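You operate a simulated robot arm through the tools that you are given. There is no shell and no other tool. Be economical: measure what you need, move in short steps, check, and stop when the job is done.

You are at the controls of a simulated robot arm. One attempt, no reset.

TASK
Push in the shim that the gap gauge asks for, then tighten the gauge's bolt to 9 Nm.
Fine: leave the driver's dial at 9, dock the driver; leave the other shims and bolts.

It is judged by the outcome, as a careful person would: the job done as asked, and still so three seconds after it is handed in. It fails if anything else is knocked over, pushed out of place, dropped, spilled or broken.

THE ROBOT
A 6-joint arm with a two-finger parallel gripper on a trunk, on a base that drives. Base frame: it is fixed to the floor where the robot stands at the start and does not move with it; the origin is under the middle of the robot, x ahead of it, y to its left, z up. Units: cm, degrees, N and s.
Its first joint turns from -166.0 to 166.0 degrees. Places, roughly: front guard bolt [50, -120, 90]; gap gauge bolt [60, -20, 90]; medium shim of the tool bench gap gauge [50, -20, 90]; rear guard bolt [60, -120, 90]; shaft clamp bolt [60, -130, 90]; thick shim of the tool bench gap gauge [50, -10, 90]; thin shim of the tool bench gap gauge [50, -20, 90]; tool bench gap gauge [60, -20, 90]; torque driver dial at the tool bench [50, -50, 90]. Payload 3.91 kg.
Tool frame: the origin (TCP) lies between the finger pads and is the grasp point; the fingertips stand 3 cm ahead of it; z points along the fingers, y is the line along which they close. The gripper opens to 11 cm. The fingers are 2 cm wide and 1 cm thick; the gripper's body (4.8 by 11.2 cm) begins 5.5 cm behind the TCP.
Orientation is told as [roll, pitch, yaw] about the base's x, y, z axes, in that order, counted from this pose: with the fingers straight down and closing along the base's y, the tool's x points along the base's -x, its y along +y and its z along -z.

THE INTERFACE
- The arm moves only by the tool jog_arm. Its argument "motion" is a list of rows, each a list of 3 entries, a list of its own where there are three numbers: the turn, a rotation vector about the tool's x, y, z in units of 90 degrees (1.0 is 90 degrees), then the shift along the tool's x, y, z in units of 300 mm (1.0 is 300 mm), then the finger opening in mm, from 0 to 110. In form: [[[rx, ry, rz], [tx, ty, tz], jaw], ...]. A call has 1 to 8 rows; each row is the pose to reach, as a shift and turn from the pose commanded when the call began, along the tool's axes at that moment. A call with a number of a shift or a turn outside -1 to 1 is refused whole. A row lasts 0.2 s, in which the tool goes at most 5 cm and 8.6 degrees; a call with a longer step from one row to the next is refused whole, and so is a gripper value outside its range. Where a pose cannot be reached the arm comes as near as it can. A force on the tool above 80 N (or 10 N above the force at the start of the call, whichever is more), or a blocked arm, ends the call early, and 0.2 s more pass. The fingers move at their own pace (about 10.8 cm/s each) and stop on an object; they squeeze with about 22 N. The grip force told is the motor's: it shows also when the fingers shut on nothing. Time passes only in rows, and 0.2 s behind the last, so rows that repeat a pose let the fingers close. It gives the time, the measured TCP pose, the force on the tool (base axes), the opening and the grip force at its end, in the units of the frame above (readings bear some noise), with the torque about the TCP (base axes, N m) and any sound that the robot's microphone picked up.
- Cameras (640 x 400 px; columns grow to the right, rows downward): "scene" is now at [63.33, -36.09, 139]; the picture's right is [0.00, -0.17, 0.99], its down [-0.36, 0.92, 0.16] and it looks along [-0.93, -0.36, -0.06] (base axes); focal length 214 px, centre (320, 200). "wrist" rides on the gripper at [7.2, 1.7, -10.3] in the tool frame; the picture's right is [-0.23, 0.97, 0.00], its down [-0.76, -0.18, -0.62] and it looks along [-0.61, -0.14, 0.78] (tool axes); focal length 222 px, centre (320, 200). There is no depth. A picture from a camera that has moved, and an enlarged one, comes with that camera's place and axes in the base frame and with its lens.
- snapshot(camera): a new picture of that camera. No time passes.
- base_move(legs): drives the robot by 1 to 6 legs, each [ahead, left, turn to the left] in cm, cm and degrees, along the robot's own axes; the way and the turn of a leg run together, so that a leg with both is an arc; at most 150 cm and 180 degrees a leg. The arm and the cameras ride along, it lands a little off, and it stops where it bumps. It gives what a move gives.
- aim_head(pan, tilt): turns the head with the scene camera to pan (to the left, within 80 degrees either way) and tilt (down, from -29 to 69), counted from straight ahead of the robot. It gives what a move gives.
- close_up(camera, box): a new picture of the part [left, top, right, bottom] of that camera's present view, enlarged. No time passes.
- sign_off(): hands the job in; it is judged then, once.

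Work in short steps. Places have to be worked out from the pictures, the camera data and where the tool is seen: move nearer, look again, correct. Check each grasp and each placing, and mend what went wrong. You have 120 turns and 78 pictures in all, those below and enlarged ones among them. Open the gripper and draw the arm clear of the work before you hand the job in, unless the task says otherwise; then end with one line.

The tools are called after ">>>" as name(argument=value, ...) on one line, values as JSON. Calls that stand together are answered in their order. jog_arm: Moves the arm, as the interface text tells. Its arguments: {"type":"object","properties":{"motion":{"type":"array","items":{"type":"array"}}},"required":["motion"]} The other tools are called the same way: base_move (legs) drives the base; aim_head (pan, tilt) turns the head that bears the scene camera; snapshot (camera) takes a picture; close_up (camera, box) takes an enlarged picture of a part of a camera's view; sign_off () hands the job in.

At the start:

```text
time_s: 0.0
tool_pos: [62.31, -30.58, 127.06]
orientation: [-0.1, 0.0, 0.1]
force: [0.0, 0.1, -1.2]
torque: [-0.04, 0.0, 0.0]
width: 10.99
grip_force: 0.1
robot x, y, heading: [0.21, 0.18, -0.0]
head pan, tilt: [-80.2, 68.8]
```

scene: 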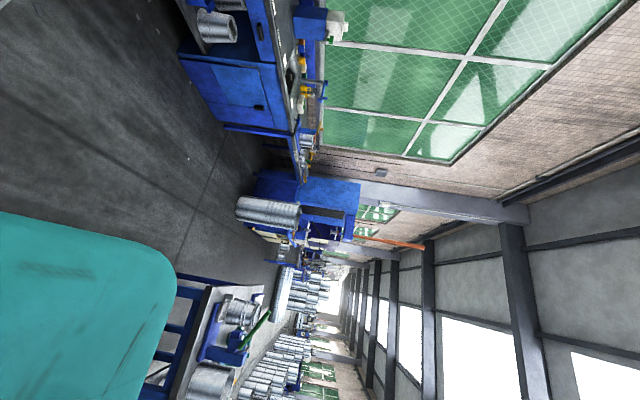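
wrist: 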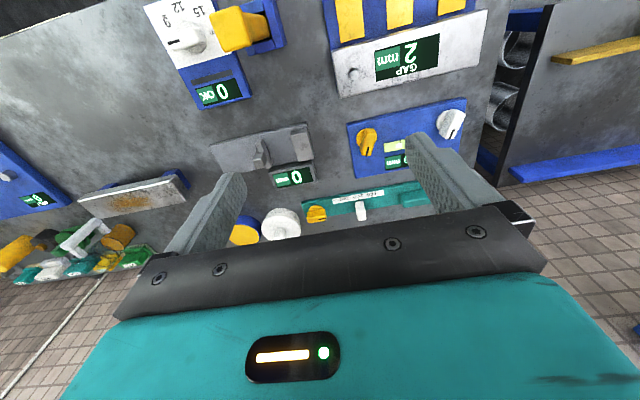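

The wrist view shows the gap gauge reading 2 mm upside down, with shims above it. I'll enlarge that part and turn the head toward the bench.

>>> close_up(camera="wrist", box=[300, 0, 500, 125])

>>> close_up(camera="wrist", box=[130, 0, 330, 125])

>>> aim_head(pan=-20, tilt=50)

```text
3.20 times, centred on (400, 62) of wrist
camera zoom: at [55.16, -28.96, 137.6], right [0.23, 0.97, 0.0], down [0.76, -0.18, 0.62], along [0.61, -0.14, -0.78], focal length 711 px, centre (64, 640)
```

zoom: 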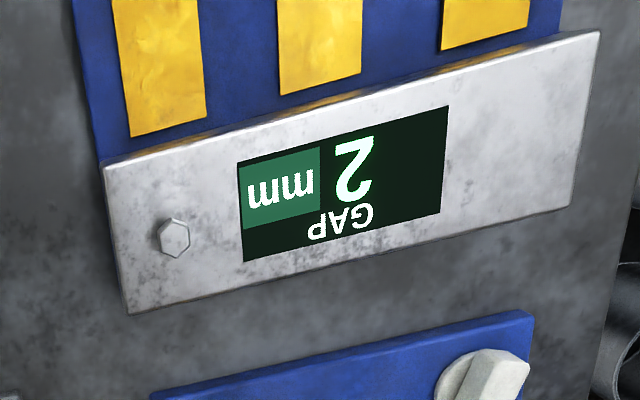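

```text
3.20 times, centred on (230, 62) of wrist
camera zoom: at [55.16, -28.96, 137.6], right [0.23, 0.97, 0.0], down [0.76, -0.18, 0.62], along [0.61, -0.14, -0.78], focal length 711 px, centre (608, 640)
```

zoom: 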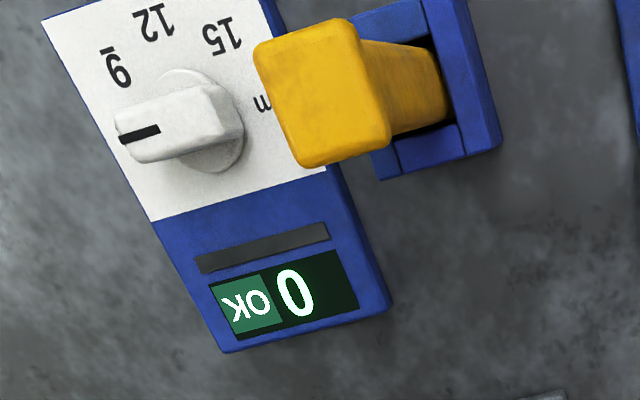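

```text
time_s: 1.3
tool_pos: [62.45, -30.68, 127.16]
orientation: [0.1, 0.0, 0.1]
force: [-0.1, -0.4, -0.4]
torque: [0.0, 0.0, -0.02]
width: 11.01
grip_force: 0.1
robot x, y, heading: [-0.12, 0.14, -0.2]
head pan, tilt: [-20.0, 50.0]
```

Now view from the head.

>>> snapshot(camera="scene")

```text
73 pictures are left
camera scene: at [65.52, -33.21, 132.72], right [0.0, -0.94, 0.34], down [-0.64, 0.26, 0.72], along [-0.77, -0.22, -0.6], focal length 214 px, centre (320, 200)
```

scene: 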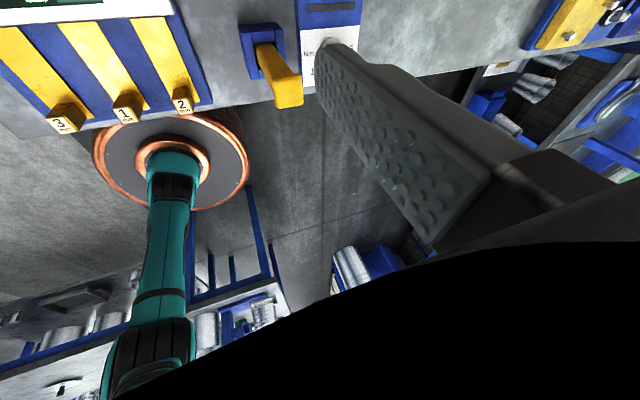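

The shim labels look like 3, 1, 2 (from +y to -y). I enlarge for certainty.

>>> close_up(camera="scene", box=[0, 0, 240, 150])

>>> close_up(camera="scene", box=[200, 0, 440, 150])

>>> snapshot(camera="wrist")

```text
2.67 times, centred on (120, 75) of scene
camera zoom: at [65.52, -33.21, 132.72], right [0.0, -0.94, 0.34], down [-0.64, 0.26, 0.72], along [-0.77, -0.22, -0.6], focal length 572 px, centre (853, 533)
```

zoom: 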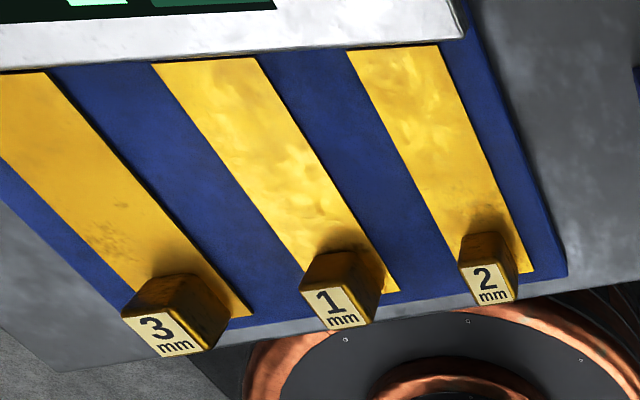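

```text
2.67 times, centred on (320, 75) of scene
camera zoom: at [65.52, -33.21, 132.72], right [0.0, -0.94, 0.34], down [-0.64, 0.26, 0.72], along [-0.77, -0.22, -0.6], focal length 572 px, centre (320, 533)
```

zoom: 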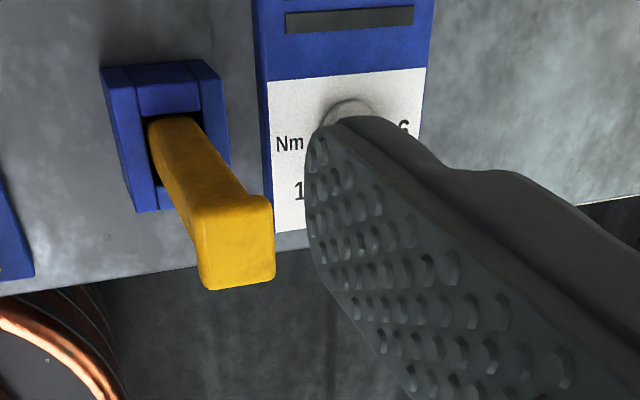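

```text
70 pictures are left
camera wrist: at [55.16, -28.96, 137.6], right [0.23, 0.97, 0.0], down [0.76, -0.18, 0.62], along [0.61, -0.14, -0.78], focal length 222 px, centre (320, 200)
```

wrist: 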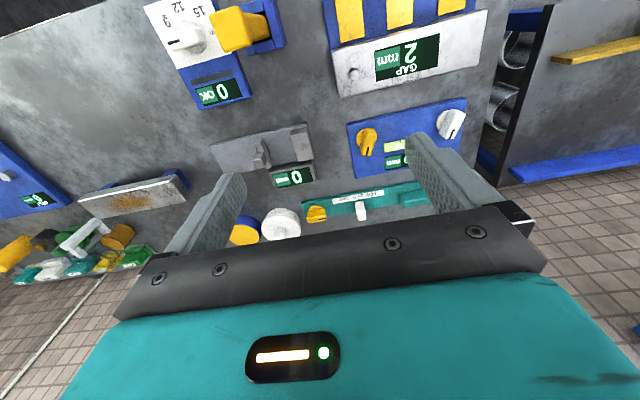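

The required shim is the 2 mm one (tab near (48, -24, ~92)); the bolt is near (63.6, -24.7), the driver handle top near (53, -40, 103). I close the fingers and move back and down to get a nearer look, standing in front of the 2 mm tab.

>>> jog_arm(motion=[[[0, 0, 0], [0.1, 0.03, 0.09], 0], [[0, 0, 0], [0.2, 0.06, 0.18], 0], [[0, 0, 0], [0.3, 0.09, 0.27], 0], [[0, 0, 0], [0.4, 0.12, 0.36], 0], [[0, 0, 0], [0.5, 0.15, 0.45], 0], [[0, 0, 0], [0.6, 0.18, 0.54], 0], [[0, 0, 0], [0.7, 0.217, 0.63], 0], [[0, 0, 0], [0.75, 0.217, 0.667], 0]])

>>> snapshot(camera="wrist")

>>> snapshot(camera="scene")

```text
time_s: 3.1
tool_pos: [40.03, -24.24, 107.25]
orientation: [-0.1, 0.0, 0.0]
force: [0.6, -0.7, 0.4]
torque: [0.0, 0.0, 0.01]
width: 0.0
grip_force: 22.1
robot x, y, heading: [0.03, -0.16, 0.1]
head pan, tilt: [-20.0, 50.0]
```

```text
69 pictures are left
camera wrist: at [32.7, -22.45, 117.58], right [0.23, 0.97, 0.0], down [0.76, -0.18, 0.62], along [0.61, -0.14, -0.78], focal length 222 px, centre (320, 200)
```

wrist: 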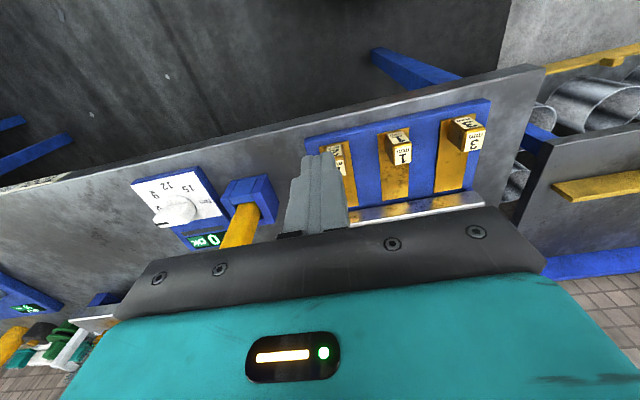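

```text
68 pictures are left
camera scene: at [43.07, -26.69, 112.7], right [0.0, -0.94, 0.34], down [-0.64, 0.26, 0.72], along [-0.77, -0.22, -0.6], focal length 214 px, centre (320, 200)
```

scene: 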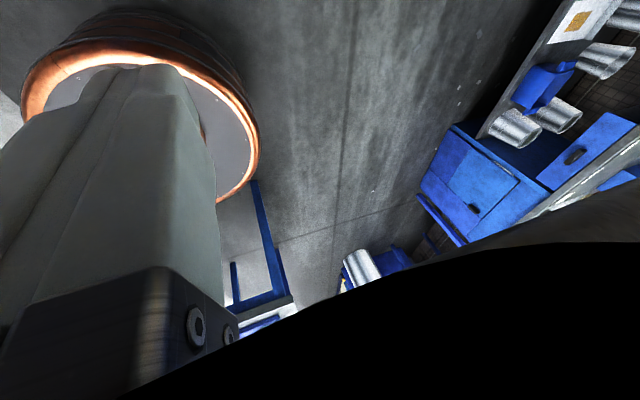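

The scene camera clearly rides on the gripper; I try another head aim to get a look-down view.

>>> aim_head(pan=0, tilt=0)

>>> snapshot(camera="scene")

>>> close_up(camera="wrist", box=[120, 80, 520, 250])

```text
time_s: 4.3
tool_pos: [39.89, -24.18, 107.19]
orientation: [0.0, 0.0, 0.1]
force: [0.1, 0.1, 0.8]
torque: [0.0, 0.01, 0.01]
width: 0.0
grip_force: 21.7
robot x, y, heading: [0.3, -0.1, 0.1]
head pan, tilt: [0.0, 0.0]
```

```text
67 pictures are left
camera scene: at [50.87, -24.07, 110.97], right [0.0, -1.0, 0.0], down [-1.0, 0.0, 0.0], along [0.0, 0.0, -1.0], focal length 214 px, centre (320, 200)
```

scene: 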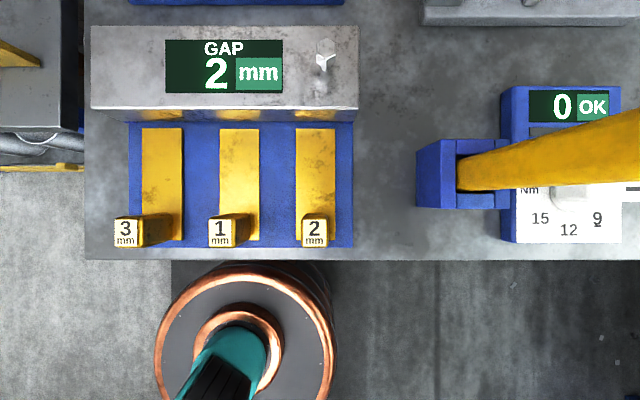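

```text
1.60 times, centred on (320, 165) of wrist
camera zoom: at [32.72, -22.46, 117.62], right [0.23, 0.97, 0.0], down [0.76, -0.18, 0.62], along [0.61, -0.14, -0.78], focal length 355 px, centre (320, 256)
```

zoom: 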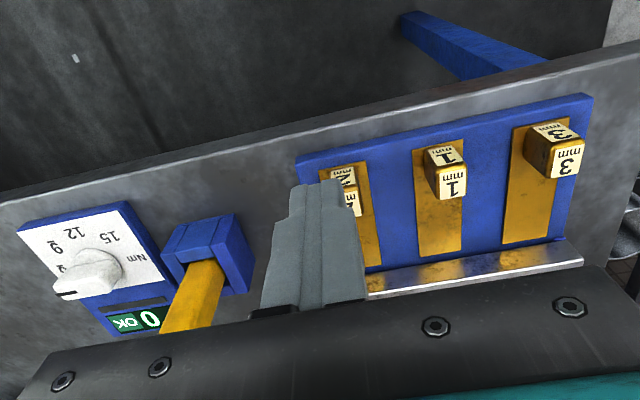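

Straight-down view is great: 2 mm tab top is about (48, -23.6, 92), plate around z 87, bench edge at x≈45. I descend in front of the tab to fingertip z ≈ 90.

>>> jog_arm(motion=[[[0, 0, 0], [0, 0.02, 0.12], 0], [[0, 0, 0], [0, 0.02, 0.24], 0], [[0, 0, 0], [0, 0.02, 0.36], 0], [[0, 0, 0], [0, 0.02, 0.46], 0]])

>>> snapshot(camera="wrist")

>>> snapshot(camera="scene")

```text
time_s: 5.3
tool_pos: [40.0, -23.39, 93.47]
orientation: [0.0, -0.1, 0.1]
force: [-0.2, 0.1, 0.7]
torque: [0.01, -0.03, 0.0]
width: 0.0
grip_force: 22.0
robot x, y, heading: [-0.23, 0.33, -0.1]
head pan, tilt: [0.0, 0.0]
```

```text
65 pictures are left
camera wrist: at [32.73, -21.72, 103.84], right [0.23, 0.97, 0.0], down [0.76, -0.18, 0.62], along [0.61, -0.14, -0.78], focal length 222 px, centre (320, 200)
```

wrist: 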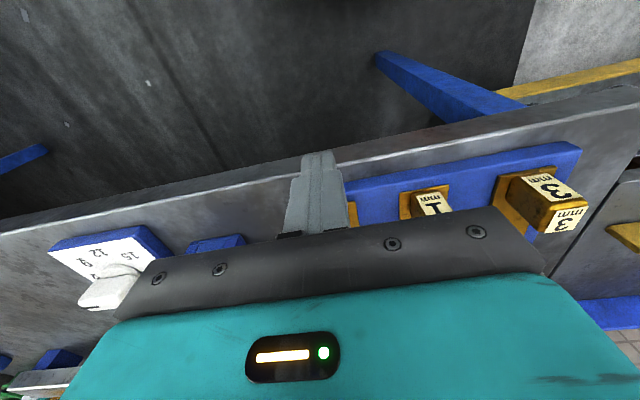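

```text
64 pictures are left
camera scene: at [50.89, -23.34, 97.2], right [0.0, -1.0, 0.0], down [-1.0, 0.0, 0.0], along [0.0, 0.0, -1.0], focal length 214 px, centre (320, 200)
```

scene: 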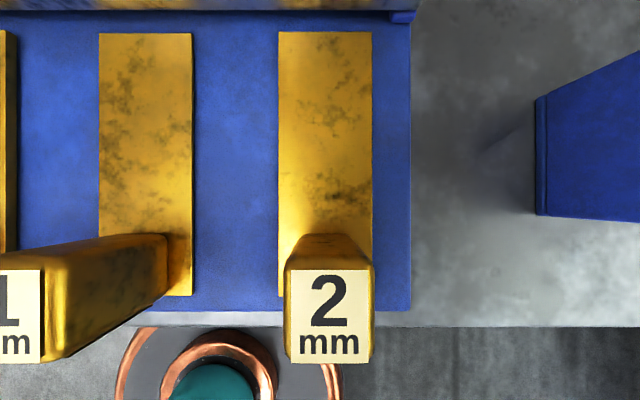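

Tab: top z≈91.6, front face x≈46.6, centre y≈-23.6; fixture front at x≈59.5, so up to ~10 cm travel. I lower 1.3 cm and push forward gently.

>>> jog_arm(motion=[[[0, 0, 0], [0, -0.005, 0.043], 0], [[0, 0, 0], [-0.1, -0.005, 0.043], 0], [[0, 0, 0], [-0.18, -0.005, 0.043], 0], [[0, 0, 0], [-0.22, -0.005, 0.043], 0], [[0, 0, 0], [-0.26, -0.005, 0.043], 0], [[0, 0, 0], [-0.3, -0.005, 0.043], 0], [[0, 0, 0], [-0.34, -0.005, 0.043], 0]])

>>> snapshot(camera="scene")

```text
time_s: 6.9
tool_pos: [50.07, -23.57, 92.13]
orientation: [0.0, 0.2, -0.1]
force: [-12.7, 1.7, -3.3]
torque: [-0.12, 0.16, 0.01]
width: 0.0
grip_force: 21.9
robot x, y, heading: [0.08, -0.09, 0.0]
head pan, tilt: [0.0, 0.0]
```

```text
63 pictures are left
camera scene: at [60.94, -23.51, 95.87], right [0.0, -1.0, 0.0], down [-1.0, 0.0, 0.0], along [0.0, 0.0, -1.0], focal length 214 px, centre (320, 200)
```

scene: 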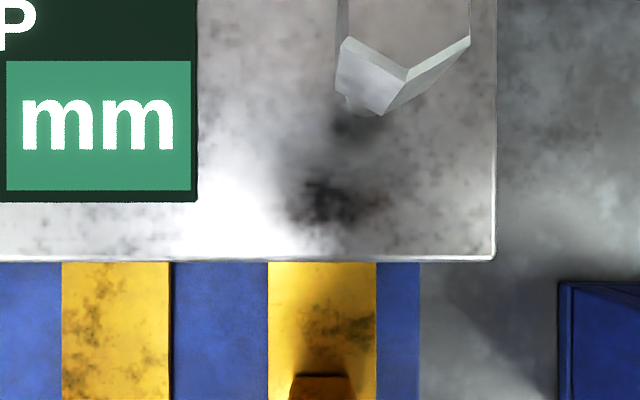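

The shim is sliding (≈13 N). I keep pushing in small steps.

>>> jog_arm(motion=[[[0, 0, 0], [-0.04, 0, 0], 0], [[0, 0, 0], [-0.08, 0, 0], 0], [[0, 0, 0], [-0.11, 0, 0], 0], [[0, 0, 0], [-0.14, 0, 0], 0]])

>>> snapshot(camera="scene")

```text
time_s: 7.3
tool_pos: [50.15, -23.73, 92.11]
orientation: [0.2, 0.7, -0.2]
force: [-44.3, 9.2, 14.6]
torque: [0.19, 0.04, 0.09]
width: 0.0
grip_force: 22.0
robot x, y, heading: [-0.51, 0.32, -0.1]
head pan, tilt: [0.0, 0.0]
stopped in row 1: the force on the tool passed its limit at 99 N (the readings are from after the stop); the commanded pose is now the measured one
```

```text
62 pictures are left
camera scene: at [61.08, -23.55, 95.76], right [0.0, -1.0, 0.0], down [-1.0, 0.0, 0.01], along [-0.01, 0.0, -1.0], focal length 214 px, centre (320, 200)
```

scene: 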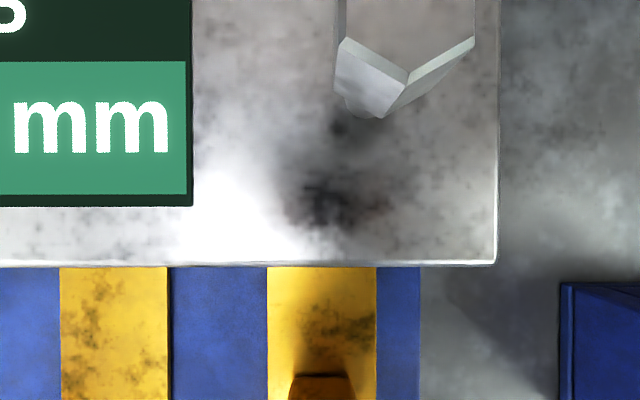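

Blocked at 99 N after ~4.5 cm of travel: probably the end stop. I back off and look from above.

>>> jog_arm(motion=[[[0, 0, 0], [0.08, 0, 0], 0], [[0, 0, 0], [0.24, 0, 0], 0], [[0, 0, 0], [0.3, 0, -0.1], 0], [[0, 0, 0], [0.3, 0, -0.25], 0], [[0, 0, 0], [0.3, 0, -0.4], 0]])

>>> snapshot(camera="scene")

```text
time_s: 8.5
tool_pos: [41.8, -23.75, 104.24]
orientation: [0.2, 0.6, 0.0]
force: [0.1, -0.6, -0.6]
torque: [0.0, -0.03, 0.02]
width: 0.0
grip_force: 22.4
robot x, y, heading: [0.33, -0.1, -0.1]
head pan, tilt: [0.0, 0.0]
```

```text
61 pictures are left
camera scene: at [52.73, -23.71, 107.95], right [0.0, -1.0, 0.0], down [-1.0, 0.0, 0.01], along [-0.01, 0.0, -1.0], focal length 214 px, centre (320, 200)
```

scene: 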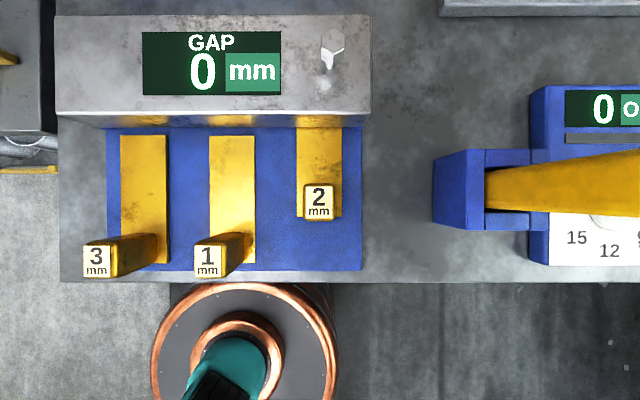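

The gauge now reads GAP 0 mm, so the 2 mm shim is seated. Next, look at the dial and driver from above.

>>> jog_arm(motion=[[[0, 0, 0], [0, 0, -0.15], 50], [[0, 0, 0], [0, -0.1, -0.25], 110], [[0, 0, 0], [0, -0.25, -0.3], 110], [[0, 0, 0], [0, -0.4, -0.3], 110], [[0, 0, 0], [0, -0.55, -0.3], 110], [[0, 0, 0], [0, -0.7, -0.3], 110]])

>>> snapshot(camera="scene")

>>> snapshot(camera="wrist")

```text
time_s: 9.9
tool_pos: [41.44, -44.6, 113.07]
orientation: [0.1, 0.6, 0.0]
force: [-0.7, 1.3, 0.7]
torque: [0.01, -0.07, -0.03]
width: 11.01
grip_force: 0.1
robot x, y, heading: [-0.12, 0.25, -0.2]
head pan, tilt: [0.0, 0.0]
```

```text
60 pictures are left
camera scene: at [52.37, -44.55, 116.79], right [0.0, -1.0, 0.0], down [-1.0, 0.0, 0.01], along [-0.01, 0.0, -1.0], focal length 214 px, centre (320, 200)
```

scene: 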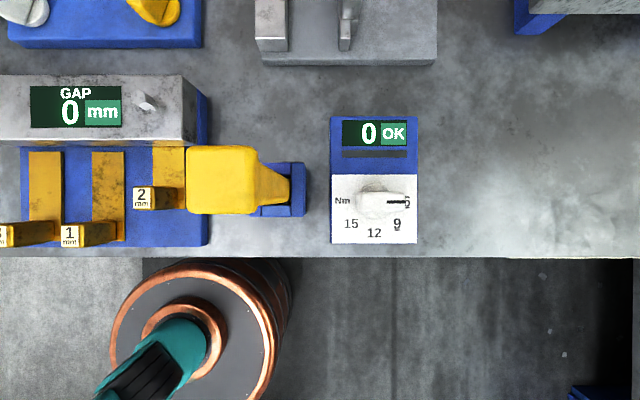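

```text
59 pictures are left
camera wrist: at [34.27, -42.94, 123.61], right [0.23, 0.97, 0.0], down [0.77, -0.18, 0.62], along [0.6, -0.14, -0.79], focal length 222 px, centre (320, 200)
```

wrist: 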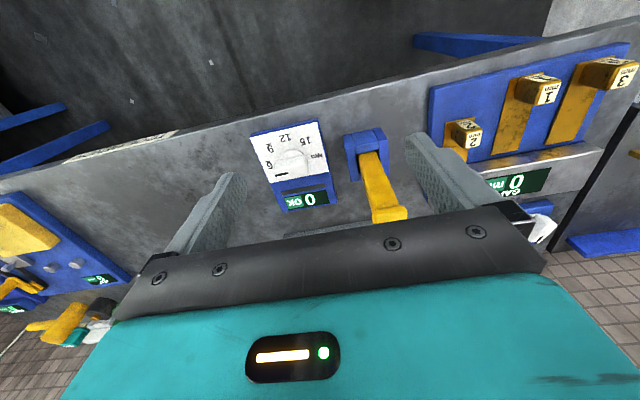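

>>> close_up(camera="scene", box=[180, 110, 430, 266])

```text
2.56 times, centred on (305, 188) of scene
camera zoom: at [52.37, -44.55, 116.79], right [0.0, -1.0, 0.0], down [-1.0, 0.0, 0.01], along [-0.01, 0.0, -1.0], focal length 549 px, centre (358, 231)
```

zoom: 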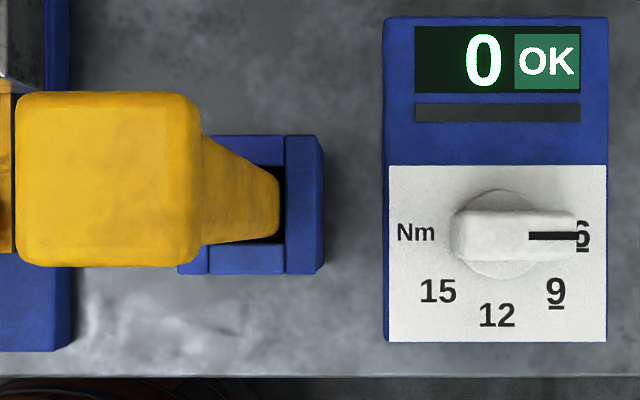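

The dial points at 6; 9 is 45° clockwise seen from above, dial centre ≈ (52.1, -52, ~90). I turn the tool 90° (yaw -90) so the fingers close along x, moving over the dial at height.

>>> jog_arm(motion=[[[0, 0, 0.09], [-0.04, -0.05, 0], 110], [[0, 0, 0.18], [-0.09, -0.1, 0], 110], [[0, 0, 0.27], [-0.14, -0.15, 0], 110], [[0, 0, 0.36], [-0.18, -0.2, 0], 110], [[0, 0, 0.45], [-0.23, -0.247, 0], 110], [[0, 0, 0.54], [-0.28, -0.247, 0], 110], [[0, 0, 0.63], [-0.32, -0.247, 0], 110], [[0, 0, 0.72], [-0.36, -0.247, 0], 110]])

>>> jog_arm(motion=[[[0, 0, 0.09], [0, 0, 0], 60], [[0, 0, 0.18], [0, 0, 0.1], 60], [[0, 0, 0.28], [0, 0, 0.2], 60], [[0, 0, 0.28], [0, 0, 0.25], 60]])

>>> snapshot(camera="scene")

>>> snapshot(camera="wrist")

```text
time_s: 11.7
tool_pos: [52.43, -52.11, 112.78]
orientation: [-0.5, 0.4, -65.0]
force: [-0.6, -0.2, 0.6]
torque: [-0.05, 0.0, -0.01]
width: 11.02
grip_force: 0.0
robot x, y, heading: [-0.24, 0.13, -0.1]
head pan, tilt: [0.0, 0.0]
```

```text
refused: row 3 steps farther than a row can; nothing moved
```

```text
57 pictures are left
camera scene: at [56.95, -62.02, 116.64], right [-0.91, -0.42, 0.01], down [-0.42, 0.91, 0.01], along [-0.01, 0.0, -1.0], focal length 214 px, centre (320, 200)
```

scene: 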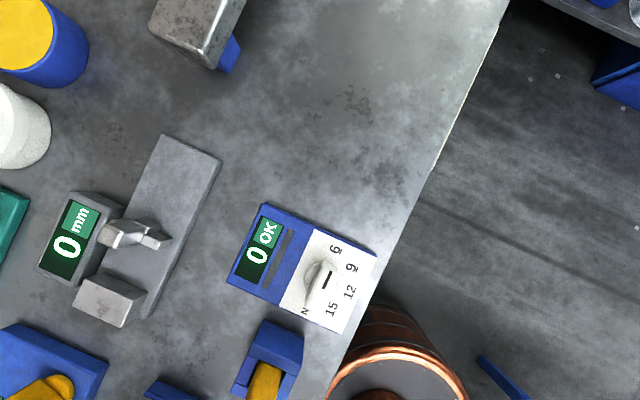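

```text
56 pictures are left
camera wrist: at [50.93, -44.86, 123.38], right [0.98, 0.21, -0.01], down [0.17, -0.77, 0.62], along [0.12, -0.61, -0.78], focal length 222 px, centre (320, 200)
```

wrist: 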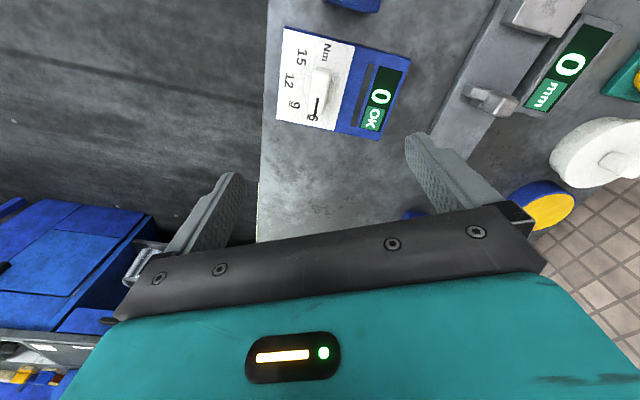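

Finishing the remaining 25° of turn, then lowering part way.

>>> jog_arm(motion=[[[0, 0, 0.09], [0, 0, 0], 60], [[0, 0, 0.18], [0, 0, 0.1], 60], [[0, 0, 0.27], [0, 0, 0.2], 60], [[0, 0, 0.278], [0, 0, 0.33], 60]])

>>> snapshot(camera="scene")

>>> snapshot(camera="wrist")

```text
time_s: 12.7
tool_pos: [52.39, -52.03, 102.87]
orientation: [-0.6, 0.1, -90.0]
force: [-0.7, 0.9, 0.2]
torque: [0.0, 0.01, -0.04]
width: 5.97
grip_force: 0.1
robot x, y, heading: [0.06, 0.26, 0.1]
head pan, tilt: [0.0, 0.0]
```

```text
55 pictures are left
camera scene: at [52.38, -62.97, 106.65], right [-1.0, 0.0, 0.01], down [0.0, 1.0, 0.0], along [-0.01, 0.0, -1.0], focal length 214 px, centre (320, 200)
```

scene: 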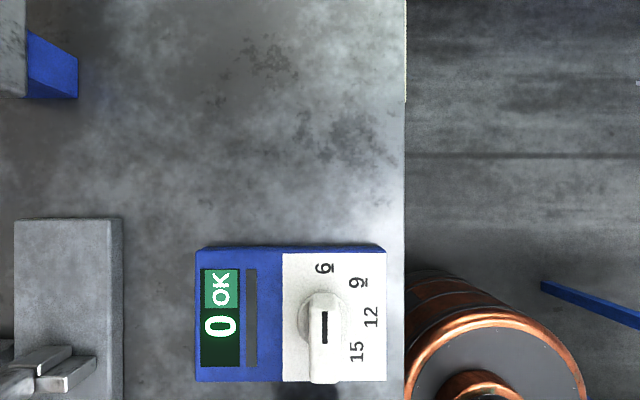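

```text
54 pictures are left
camera wrist: at [54.22, -44.82, 113.32], right [0.97, -0.23, -0.01], down [-0.17, -0.76, 0.62], along [-0.15, -0.61, -0.78], focal length 222 px, centre (320, 200)
```

wrist: 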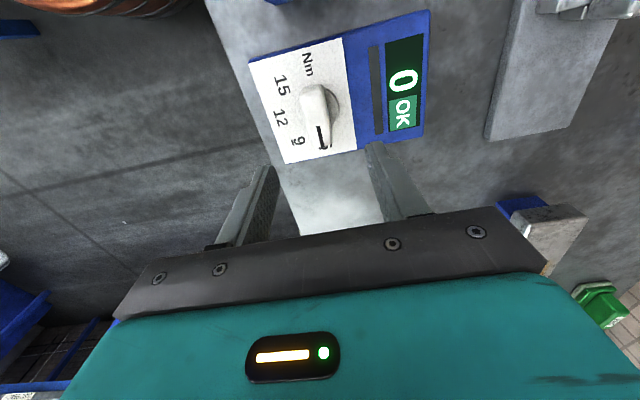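

Knob ridge centre ≈ (51.8, -52.2), top z≈90, panel z≈87, ridge 2.5 cm wide. I descend astride it to fingertip z≈89.

>>> jog_arm(motion=[[[0, 0, 0], [-0.007, -0.02, 0.1], 60], [[0, 0, 0], [-0.007, -0.02, 0.2], 60], [[0, 0, 0], [-0.007, -0.02, 0.29], 60], [[0, 0, 0], [-0.007, -0.02, 0.33], 60], [[0, 0, 0], [-0.007, -0.02, 0.362], 60]])

>>> snapshot(camera="wrist")

```text
time_s: 13.9
tool_pos: [51.82, -52.22, 92.03]
orientation: [-0.7, 0.2, -89.9]
force: [0.3, 0.2, 0.7]
torque: [0.03, 0.0, -0.04]
width: 6.01
grip_force: 0.1
robot x, y, heading: [-0.32, 0.26, -0.2]
head pan, tilt: [0.0, 0.0]
```

```text
53 pictures are left
camera wrist: at [53.49, -44.98, 102.51], right [0.97, -0.23, -0.01], down [-0.17, -0.76, 0.62], along [-0.15, -0.6, -0.78], focal length 222 px, centre (320, 200)
```

wrist: 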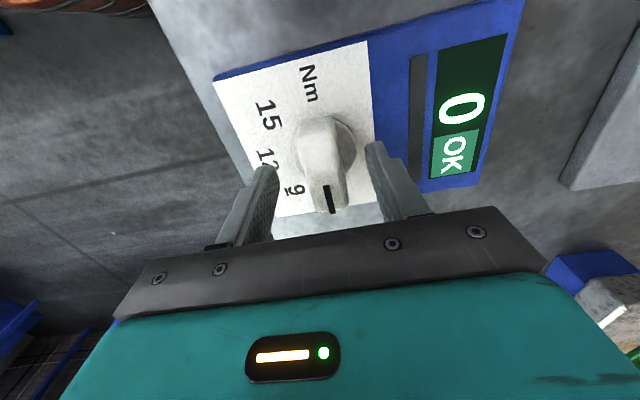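

Fingers straddle the knob ridge. Close on it.

>>> jog_arm(motion=[[[0, 0, 0], [0, 0, 0], 20], [[0, 0, 0], [0, 0, 0], 10], [[0, 0, 0], [0, 0, 0], 10]])

>>> snapshot(camera="wrist")

```text
time_s: 14.7
tool_pos: [51.91, -52.24, 92.13]
orientation: [-0.5, 0.1, -89.8]
force: [37.6, -10.9, 3.1]
torque: [-0.71, -1.9, -0.16]
width: 2.38
grip_force: 45.4
robot x, y, heading: [-0.34, -0.02, -0.1]
head pan, tilt: [0.0, 0.0]
```

```text
52 pictures are left
camera wrist: at [53.74, -44.95, 102.5], right [0.97, -0.22, -0.01], down [-0.17, -0.76, 0.62], along [-0.15, -0.61, -0.78], focal length 222 px, centre (320, 200)
```

wrist: 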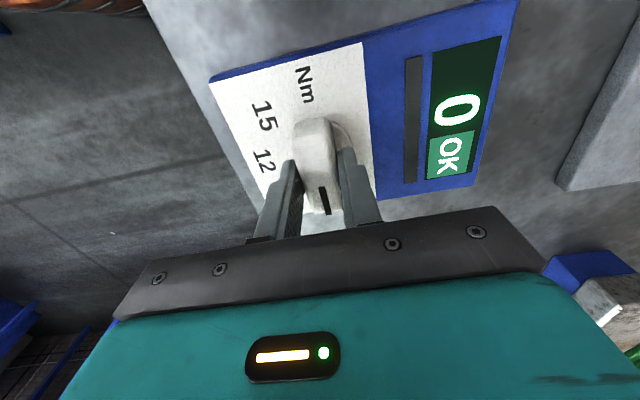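

Grasped, but the side force of +38 N shows the knob is a few mm further in +x. I shift by 3 mm and read again.

>>> jog_arm(motion=[[[0, 0, 0], [0, 0.008, 0], 10], [[0, 0, 0], [0, 0.01, 0], 10]])

```text
time_s: 15.3
tool_pos: [52.0, -52.14, 91.98]
orientation: [-0.7, 0.3, -89.9]
force: [20.6, -3.1, -1.6]
torque: [-1.05, -1.37, -0.09]
width: 2.41
grip_force: 45.1
robot x, y, heading: [-0.27, 0.28, 0.1]
head pan, tilt: [0.0, 0.0]
```

Still +21 N; shift a bit more, then begin the clockwise turn (rz positive).

>>> jog_arm(motion=[[[0, 0, 0], [0, 0.01, 0], 10], [[0, 0, 0.08], [0, 0.01, 0], 10], [[0, 0, 0.16], [0, 0.01, 0], 10], [[0, 0, 0.24], [0, 0.01, 0], 10]])

>>> snapshot(camera="wrist")

```text
time_s: 16.3
tool_pos: [52.02, -52.24, 92.14]
orientation: [-0.8, 0.0, -111.8]
force: [-45.5, 25.5, -22.6]
torque: [0.65, -0.45, 0.04]
width: 2.41
grip_force: 44.6
robot x, y, heading: [-0.18, -0.18, -0.4]
head pan, tilt: [0.0, 0.0]
```

```text
51 pictures are left
camera wrist: at [56.37, -46.14, 102.49], right [0.82, -0.57, -0.01], down [-0.44, -0.64, 0.63], along [-0.37, -0.51, -0.78], focal length 222 px, centre (320, 200)
```

wrist: 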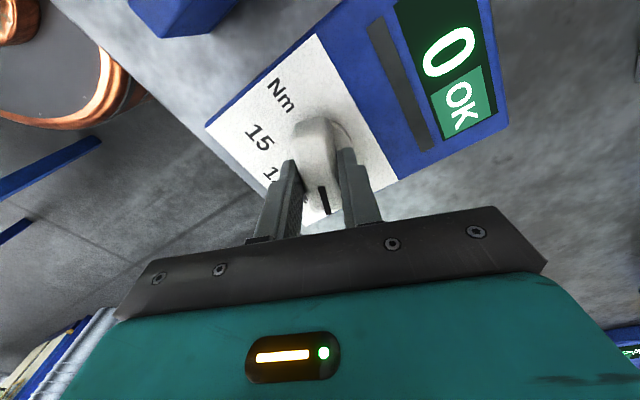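

The knob is turning with the fingers. I ease back 3 mm and complete to yaw -135.

>>> jog_arm(motion=[[[0, 0, 0], [0, -0.011, 0], 10], [[0, 0, 0.09], [0, -0.011, 0], 10], [[0, 0, 0.18], [0, -0.011, 0], 10], [[0, 0, 0.258], [0, -0.011, 0], 10], [[0, 0, 0.258], [0, -0.011, 0], 10]])

>>> snapshot(camera="wrist")

```text
time_s: 17.5
tool_pos: [51.99, -52.14, 92.08]
orientation: [-0.5, -0.2, -134.8]
force: [-19.1, 6.4, -20.4]
torque: [-0.17, -0.77, 0.01]
width: 2.39
grip_force: 44.9
robot x, y, heading: [-0.26, 0.08, -0.1]
head pan, tilt: [0.0, 0.0]
```

```text
50 pictures are left
camera wrist: at [58.38, -48.27, 102.48], right [0.53, -0.85, -0.01], down [-0.66, -0.42, 0.63], along [-0.54, -0.33, -0.78], focal length 222 px, centre (320, 200)
```

wrist: 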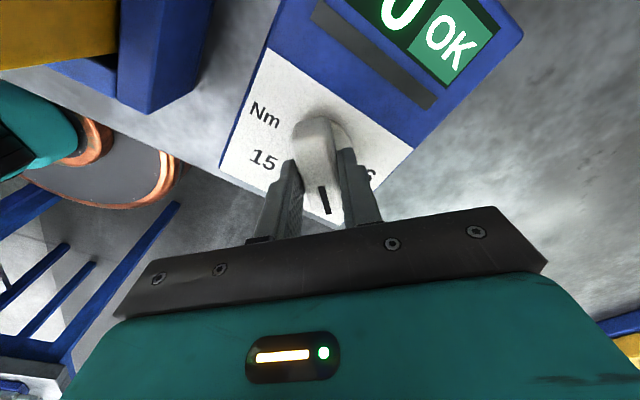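

Now release and rise to check the dial pointer.

>>> jog_arm(motion=[[[0, 0, 0], [0, 0, 0], 50], [[0, 0, 0], [0, 0, 0], 60], [[0, 0, 0], [0, 0, -0.1], 60], [[0, 0, 0], [0, 0, -0.25], 60], [[0, 0, 0], [0, 0, -0.4], 60], [[0, 0, 0], [0, 0, -0.55], 60], [[0, 0, 0], [0, 0, -0.7], 60]])

>>> snapshot(camera="scene")

```text
time_s: 19.1
tool_pos: [52.18, -51.98, 112.98]
orientation: [-0.5, -0.3, -134.8]
force: [-0.3, -0.1, -0.3]
torque: [-0.01, 0.01, 0.0]
width: 5.99
grip_force: 0.1
robot x, y, heading: [-0.23, 0.19, 0.0]
head pan, tilt: [0.0, 0.0]
```

```text
49 pictures are left
camera scene: at [44.38, -59.78, 116.86], right [-0.71, 0.7, 0.01], down [0.7, 0.71, -0.01], along [-0.01, 0.0, -1.0], focal length 214 px, centre (320, 200)
```

scene: 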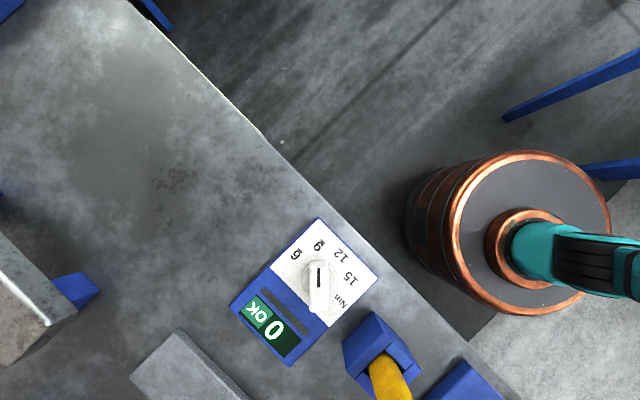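

>>> close_up(camera="scene", box=[220, 205, 420, 330])

```text
3.20 times, centred on (320, 268) of scene
camera zoom: at [44.38, -59.78, 116.86], right [-0.71, 0.7, 0.01], down [0.7, 0.71, -0.01], along [-0.01, 0.0, -1.0], focal length 686 px, centre (320, -16)
```

zoom: 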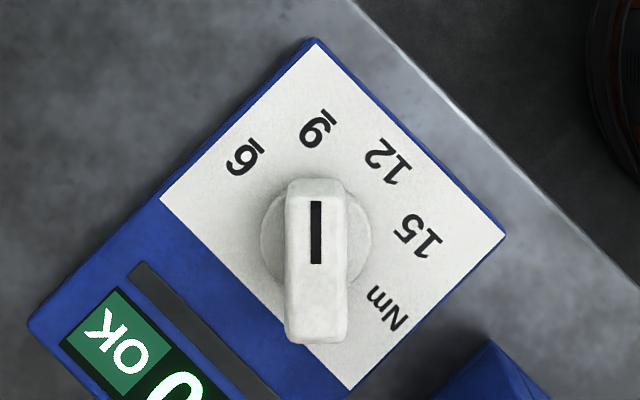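

The dial reads 9. Now look at the driver from the side by tilting the head.

>>> aim_head(pan=0, tilt=45)

>>> snapshot(camera="scene")

```text
time_s: 20.2
tool_pos: [52.17, -52.02, 112.98]
orientation: [-0.5, -0.3, -134.6]
force: [0.6, -0.9, 0.2]
torque: [0.02, 0.0, 0.0]
width: 6.01
grip_force: 0.1
robot x, y, heading: [-0.12, 0.09, -0.1]
head pan, tilt: [0.0, 45.0]
```

```text
47 pictures are left
camera scene: at [49.37, -54.74, 117.62], right [-0.71, 0.7, 0.01], down [0.51, 0.5, 0.7], along [0.49, 0.5, -0.71], focal length 214 px, centre (320, 200)
```

scene: 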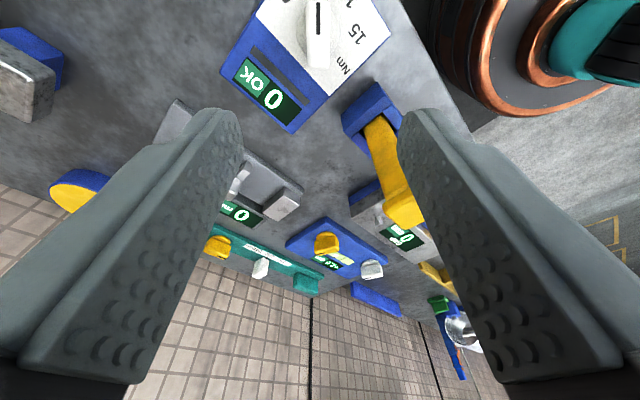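

>>> close_up(camera="scene", box=[320, 70, 460, 250])

>>> snapshot(camera="wrist")

```text
2.22 times, centred on (390, 160) of scene
camera zoom: at [49.37, -54.74, 117.62], right [-0.71, 0.7, 0.01], down [0.51, 0.5, 0.7], along [0.49, 0.5, -0.71], focal length 477 px, centre (164, 289)
```

zoom: 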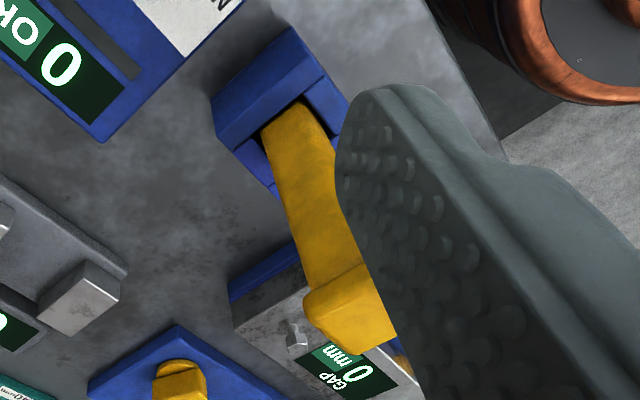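

```text
45 pictures are left
camera wrist: at [58.56, -48.1, 123.33], right [0.53, -0.85, -0.01], down [-0.66, -0.42, 0.63], along [-0.54, -0.33, -0.78], focal length 222 px, centre (320, 200)
```

wrist: 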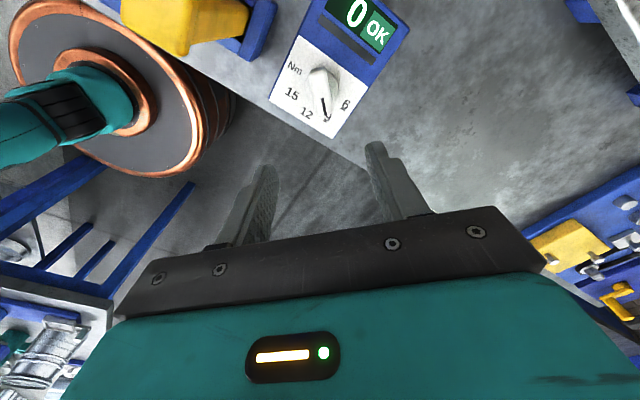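

The driver is an upright stick with a flared square cap. I rotate the tool back through to yaw +90 in place (leaving wide clockwise room for tightening), at height.

>>> jog_arm(motion=[[[0, 0, -0.09], [0, 0, -0.05], 60], [[0, 0, -0.18], [0, 0, -0.1], 60], [[0, 0, -0.27], [0, 0, -0.1], 60], [[0, 0, -0.36], [0, 0, -0.1], 60], [[0, 0, -0.45], [0, 0, -0.1], 60], [[0, 0, -0.54], [0, 0, -0.1], 60], [[0, 0, -0.63], [0, 0, -0.1], 60], [[0, 0, -0.72], [0, 0, -0.1], 60]])

>>> jog_arm(motion=[[[0, 0, -0.09], [0, 0, 0], 60], [[0, 0, -0.18], [0, 0, 0], 60], [[0, 0, -0.27], [0, 0, 0], 60], [[0, 0, -0.36], [0, 0, 0], 60], [[0, 0, -0.45], [0, 0, 0], 60], [[0, 0, -0.54], [0, 0, 0], 60], [[0, 0, -0.63], [0, 0, 0], 60], [[0, 0, -0.72], [0, 0, 0], 60]])

>>> jog_arm(motion=[[[0, 0, -0.09], [0, 0, 0], 60], [[0, 0, -0.18], [0, 0, 0], 60], [[0, 0, -0.27], [0, 0, 0], 60], [[0, 0, -0.36], [0, 0, 0], 60], [[0, 0, -0.45], [0, 0, 0], 60], [[0, 0, -0.54], [0, 0, 0], 60], [[0, 0, -0.63], [0, 0, 0], 60], [[0, 0, -0.72], [0, 0, 0], 60]])

>>> aim_head(pan=0, tilt=0)

```text
time_s: 22.0
tool_pos: [52.24, -52.25, 115.94]
orientation: [-0.6, 0.2, -69.8]
force: [-0.9, -0.5, 0.2]
torque: [0.02, 0.0, 0.01]
width: 6.01
grip_force: 0.0
robot x, y, heading: [0.02, -0.1, -0.0]
head pan, tilt: [0.0, 45.0]
```

```text
time_s: 23.8
tool_pos: [52.18, -52.23, 115.98]
orientation: [0.1, 0.5, -5.1]
force: [0.1, 1.2, -0.2]
torque: [0.01, 0.0, 0.01]
width: 6.01
grip_force: 0.0
robot x, y, heading: [-0.09, 0.09, 0.0]
head pan, tilt: [0.0, 45.0]
```

```text
time_s: 25.6
tool_pos: [52.13, -52.17, 115.97]
orientation: [0.6, 0.2, 59.8]
force: [-0.5, 0.0, 0.8]
torque: [-0.03, 0.01, 0.0]
width: 5.99
grip_force: 0.1
robot x, y, heading: [0.28, 0.04, -0.0]
head pan, tilt: [0.0, 45.0]
```

```text
time_s: 26.7
tool_pos: [52.24, -52.19, 116.05]
orientation: [0.6, 0.1, 59.5]
force: [0.1, 0.3, 0.3]
torque: [0.02, 0.01, 0.02]
width: 5.99
grip_force: 0.1
robot x, y, heading: [-0.39, -0.32, -0.1]
head pan, tilt: [0.0, 0.0]
```

>>> jog_arm(motion=[[[0, 0, -0.09], [-0.03, -0.01, 0], 60], [[0, 0, -0.18], [-0.083, -0.01, 0], 60], [[0, 0, -0.27], [-0.083, -0.01, 0], 60], [[0, 0, -0.337], [-0.083, -0.01, 0], 60]])

>>> snapshot(camera="scene")

>>> snapshot(camera="wrist")

```text
time_s: 27.7
tool_pos: [53.69, -50.17, 116.04]
orientation: [0.7, -0.1, 90.2]
force: [0.1, -0.6, 0.3]
torque: [-0.01, 0.01, 0.01]
width: 6.03
grip_force: 0.1
robot x, y, heading: [-0.02, 0.09, 0.0]
head pan, tilt: [0.0, 0.0]
```

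```text
44 pictures are left
camera scene: at [53.64, -39.13, 119.9], right [1.0, 0.0, -0.01], down [0.0, -1.0, 0.0], along [-0.01, 0.0, -1.0], focal length 214 px, centre (320, 200)
```

scene: 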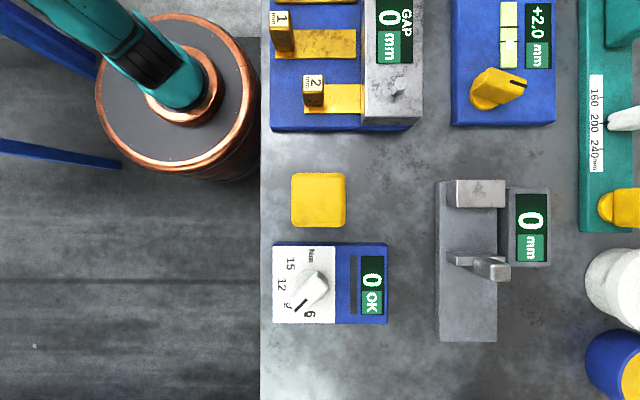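

```text
43 pictures are left
camera wrist: at [52.13, -57.47, 126.51], right [-0.97, 0.23, 0.01], down [0.18, 0.76, 0.62], along [0.13, 0.61, -0.78], focal length 222 px, centre (320, 200)
```

wrist: 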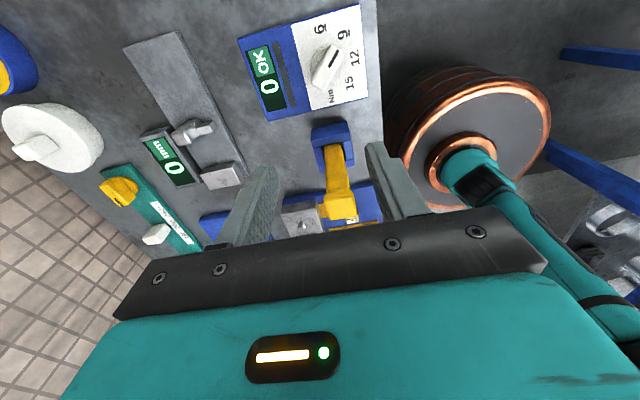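

The cap is exactly under the camera: driver axis ≈ (53.4, -39.1), cap top about z 104–105. I move over it and descend with fingers open 80 mm to TCP z≈102, then look.

>>> jog_arm(motion=[[[0, 0, 0], [-0.12, 0.01, 0], 80], [[0, 0, 0], [-0.24, 0.01, 0], 80], [[0, 0, 0], [-0.34, 0.01, 0], 80], [[0, 0, 0], [-0.369, 0.01, 0], 80], [[0, 0, 0], [-0.369, 0.01, 0.13], 80], [[0, 0, 0], [-0.369, 0.01, 0.27], 80], [[0, 0, 0], [-0.369, 0.01, 0.4], 80], [[0, 0, 0], [-0.369, 0.01, 0.47], 80]])

>>> snapshot(camera="wrist")

>>> aim_head(pan=0, tilt=60)

>>> snapshot(camera="scene")

```text
time_s: 29.5
tool_pos: [53.12, -39.33, 101.93]
orientation: [0.6, -0.3, 90.1]
force: [-0.2, 0.0, 0.2]
torque: [0.02, -0.01, 0.02]
width: 8.0
grip_force: 0.0
robot x, y, heading: [-0.06, -0.35, 0.0]
head pan, tilt: [0.0, 0.0]
```

```text
42 pictures are left
camera wrist: at [51.55, -46.51, 112.47], right [-0.97, 0.23, 0.01], down [0.18, 0.76, 0.62], along [0.13, 0.61, -0.78], focal length 222 px, centre (320, 200)
```

wrist: 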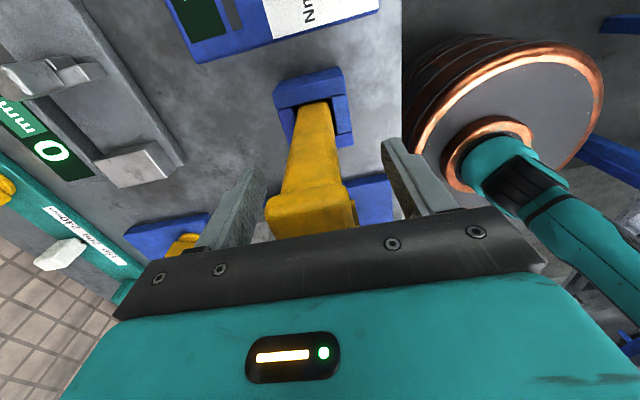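

```text
time_s: 30.8
tool_pos: [53.11, -39.16, 101.98]
orientation: [0.7, -0.2, 90.1]
force: [0.0, -0.4, -0.1]
torque: [-0.02, 0.04, 0.02]
width: 8.01
grip_force: 0.2
robot x, y, heading: [-0.12, -0.12, 0.1]
head pan, tilt: [0.0, 60.0]
```

```text
41 pictures are left
camera scene: at [53.12, -37.23, 108.2], right [1.0, 0.0, -0.01], down [0.01, -0.5, 0.86], along [-0.01, -0.86, -0.5], focal length 214 px, centre (320, 200)
```

scene: 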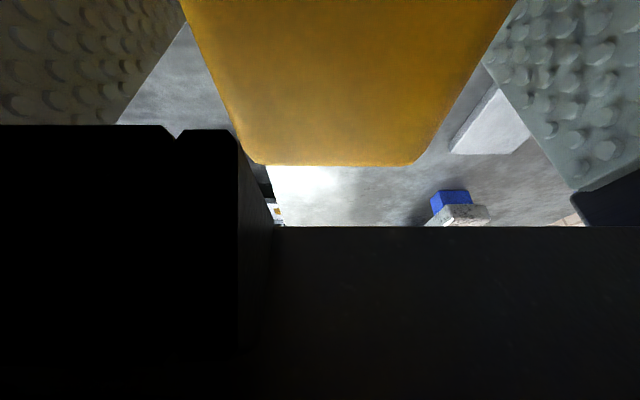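

Cap top ≈ 104.9, centred ≈ x 53.6. I lower 1.5 cm with a 4 mm +x correction and close.

>>> jog_arm(motion=[[[0, 0, 0], [0, -0.014, 0.03], 80], [[0, 0, 0], [0, -0.014, 0.052], 80], [[0, 0, 0], [0, -0.014, 0.052], 50], [[0, 0, 0], [0, -0.014, 0.052], 20], [[0, 0, 0], [0, -0.014, 0.052], 0], [[0, 0, 0], [0, -0.014, 0.052], 0]])

>>> snapshot(camera="wrist")

```text
time_s: 32.2
tool_pos: [53.56, -39.22, 100.57]
orientation: [0.6, -0.1, 90.1]
force: [-0.6, 0.0, -0.3]
torque: [0.09, 0.02, 0.02]
width: 3.76
grip_force: 21.6
robot x, y, heading: [-0.23, 0.36, -0.1]
head pan, tilt: [0.0, 60.0]
```

```text
40 pictures are left
camera wrist: at [51.97, -46.43, 110.97], right [-0.97, 0.23, 0.01], down [0.18, 0.76, 0.62], along [0.13, 0.61, -0.78], focal length 222 px, centre (320, 200)
```

wrist: 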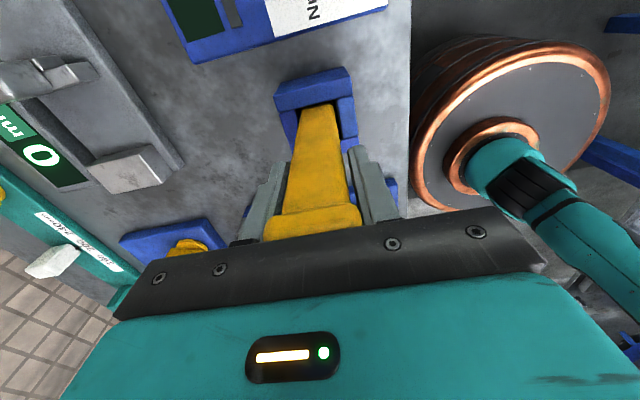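

Gripped cap at 3.76 cm. Lift straight up out of the dock.

>>> jog_arm(motion=[[[0, 0, 0], [0, 0, -0.04], 0], [[0, 0, 0], [0, 0, -0.1], 0], [[0, 0, 0], [0, 0, -0.2], 0], [[0, 0, 0], [0, 0, -0.3], 0], [[0, 0, 0], [0, 0, -0.4], 0], [[0, 0, 0], [0, 0, -0.5], 0]])

>>> snapshot(camera="wrist")

```text
time_s: 33.6
tool_pos: [53.7, -39.25, 115.28]
orientation: [0.7, -0.3, 90.0]
force: [0.2, 0.2, -3.4]
torque: [0.02, 0.01, 0.0]
width: 3.79
grip_force: 21.8
robot x, y, heading: [-0.1, -0.04, 0.2]
head pan, tilt: [0.0, 60.0]
```

```text
39 pictures are left
camera wrist: at [52.15, -46.49, 125.85], right [-0.97, 0.23, 0.01], down [0.18, 0.76, 0.62], along [0.13, 0.61, -0.78], focal length 222 px, centre (320, 200)
```

wrist: 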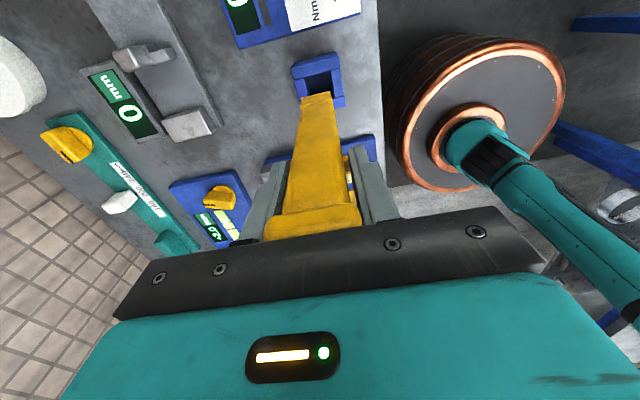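

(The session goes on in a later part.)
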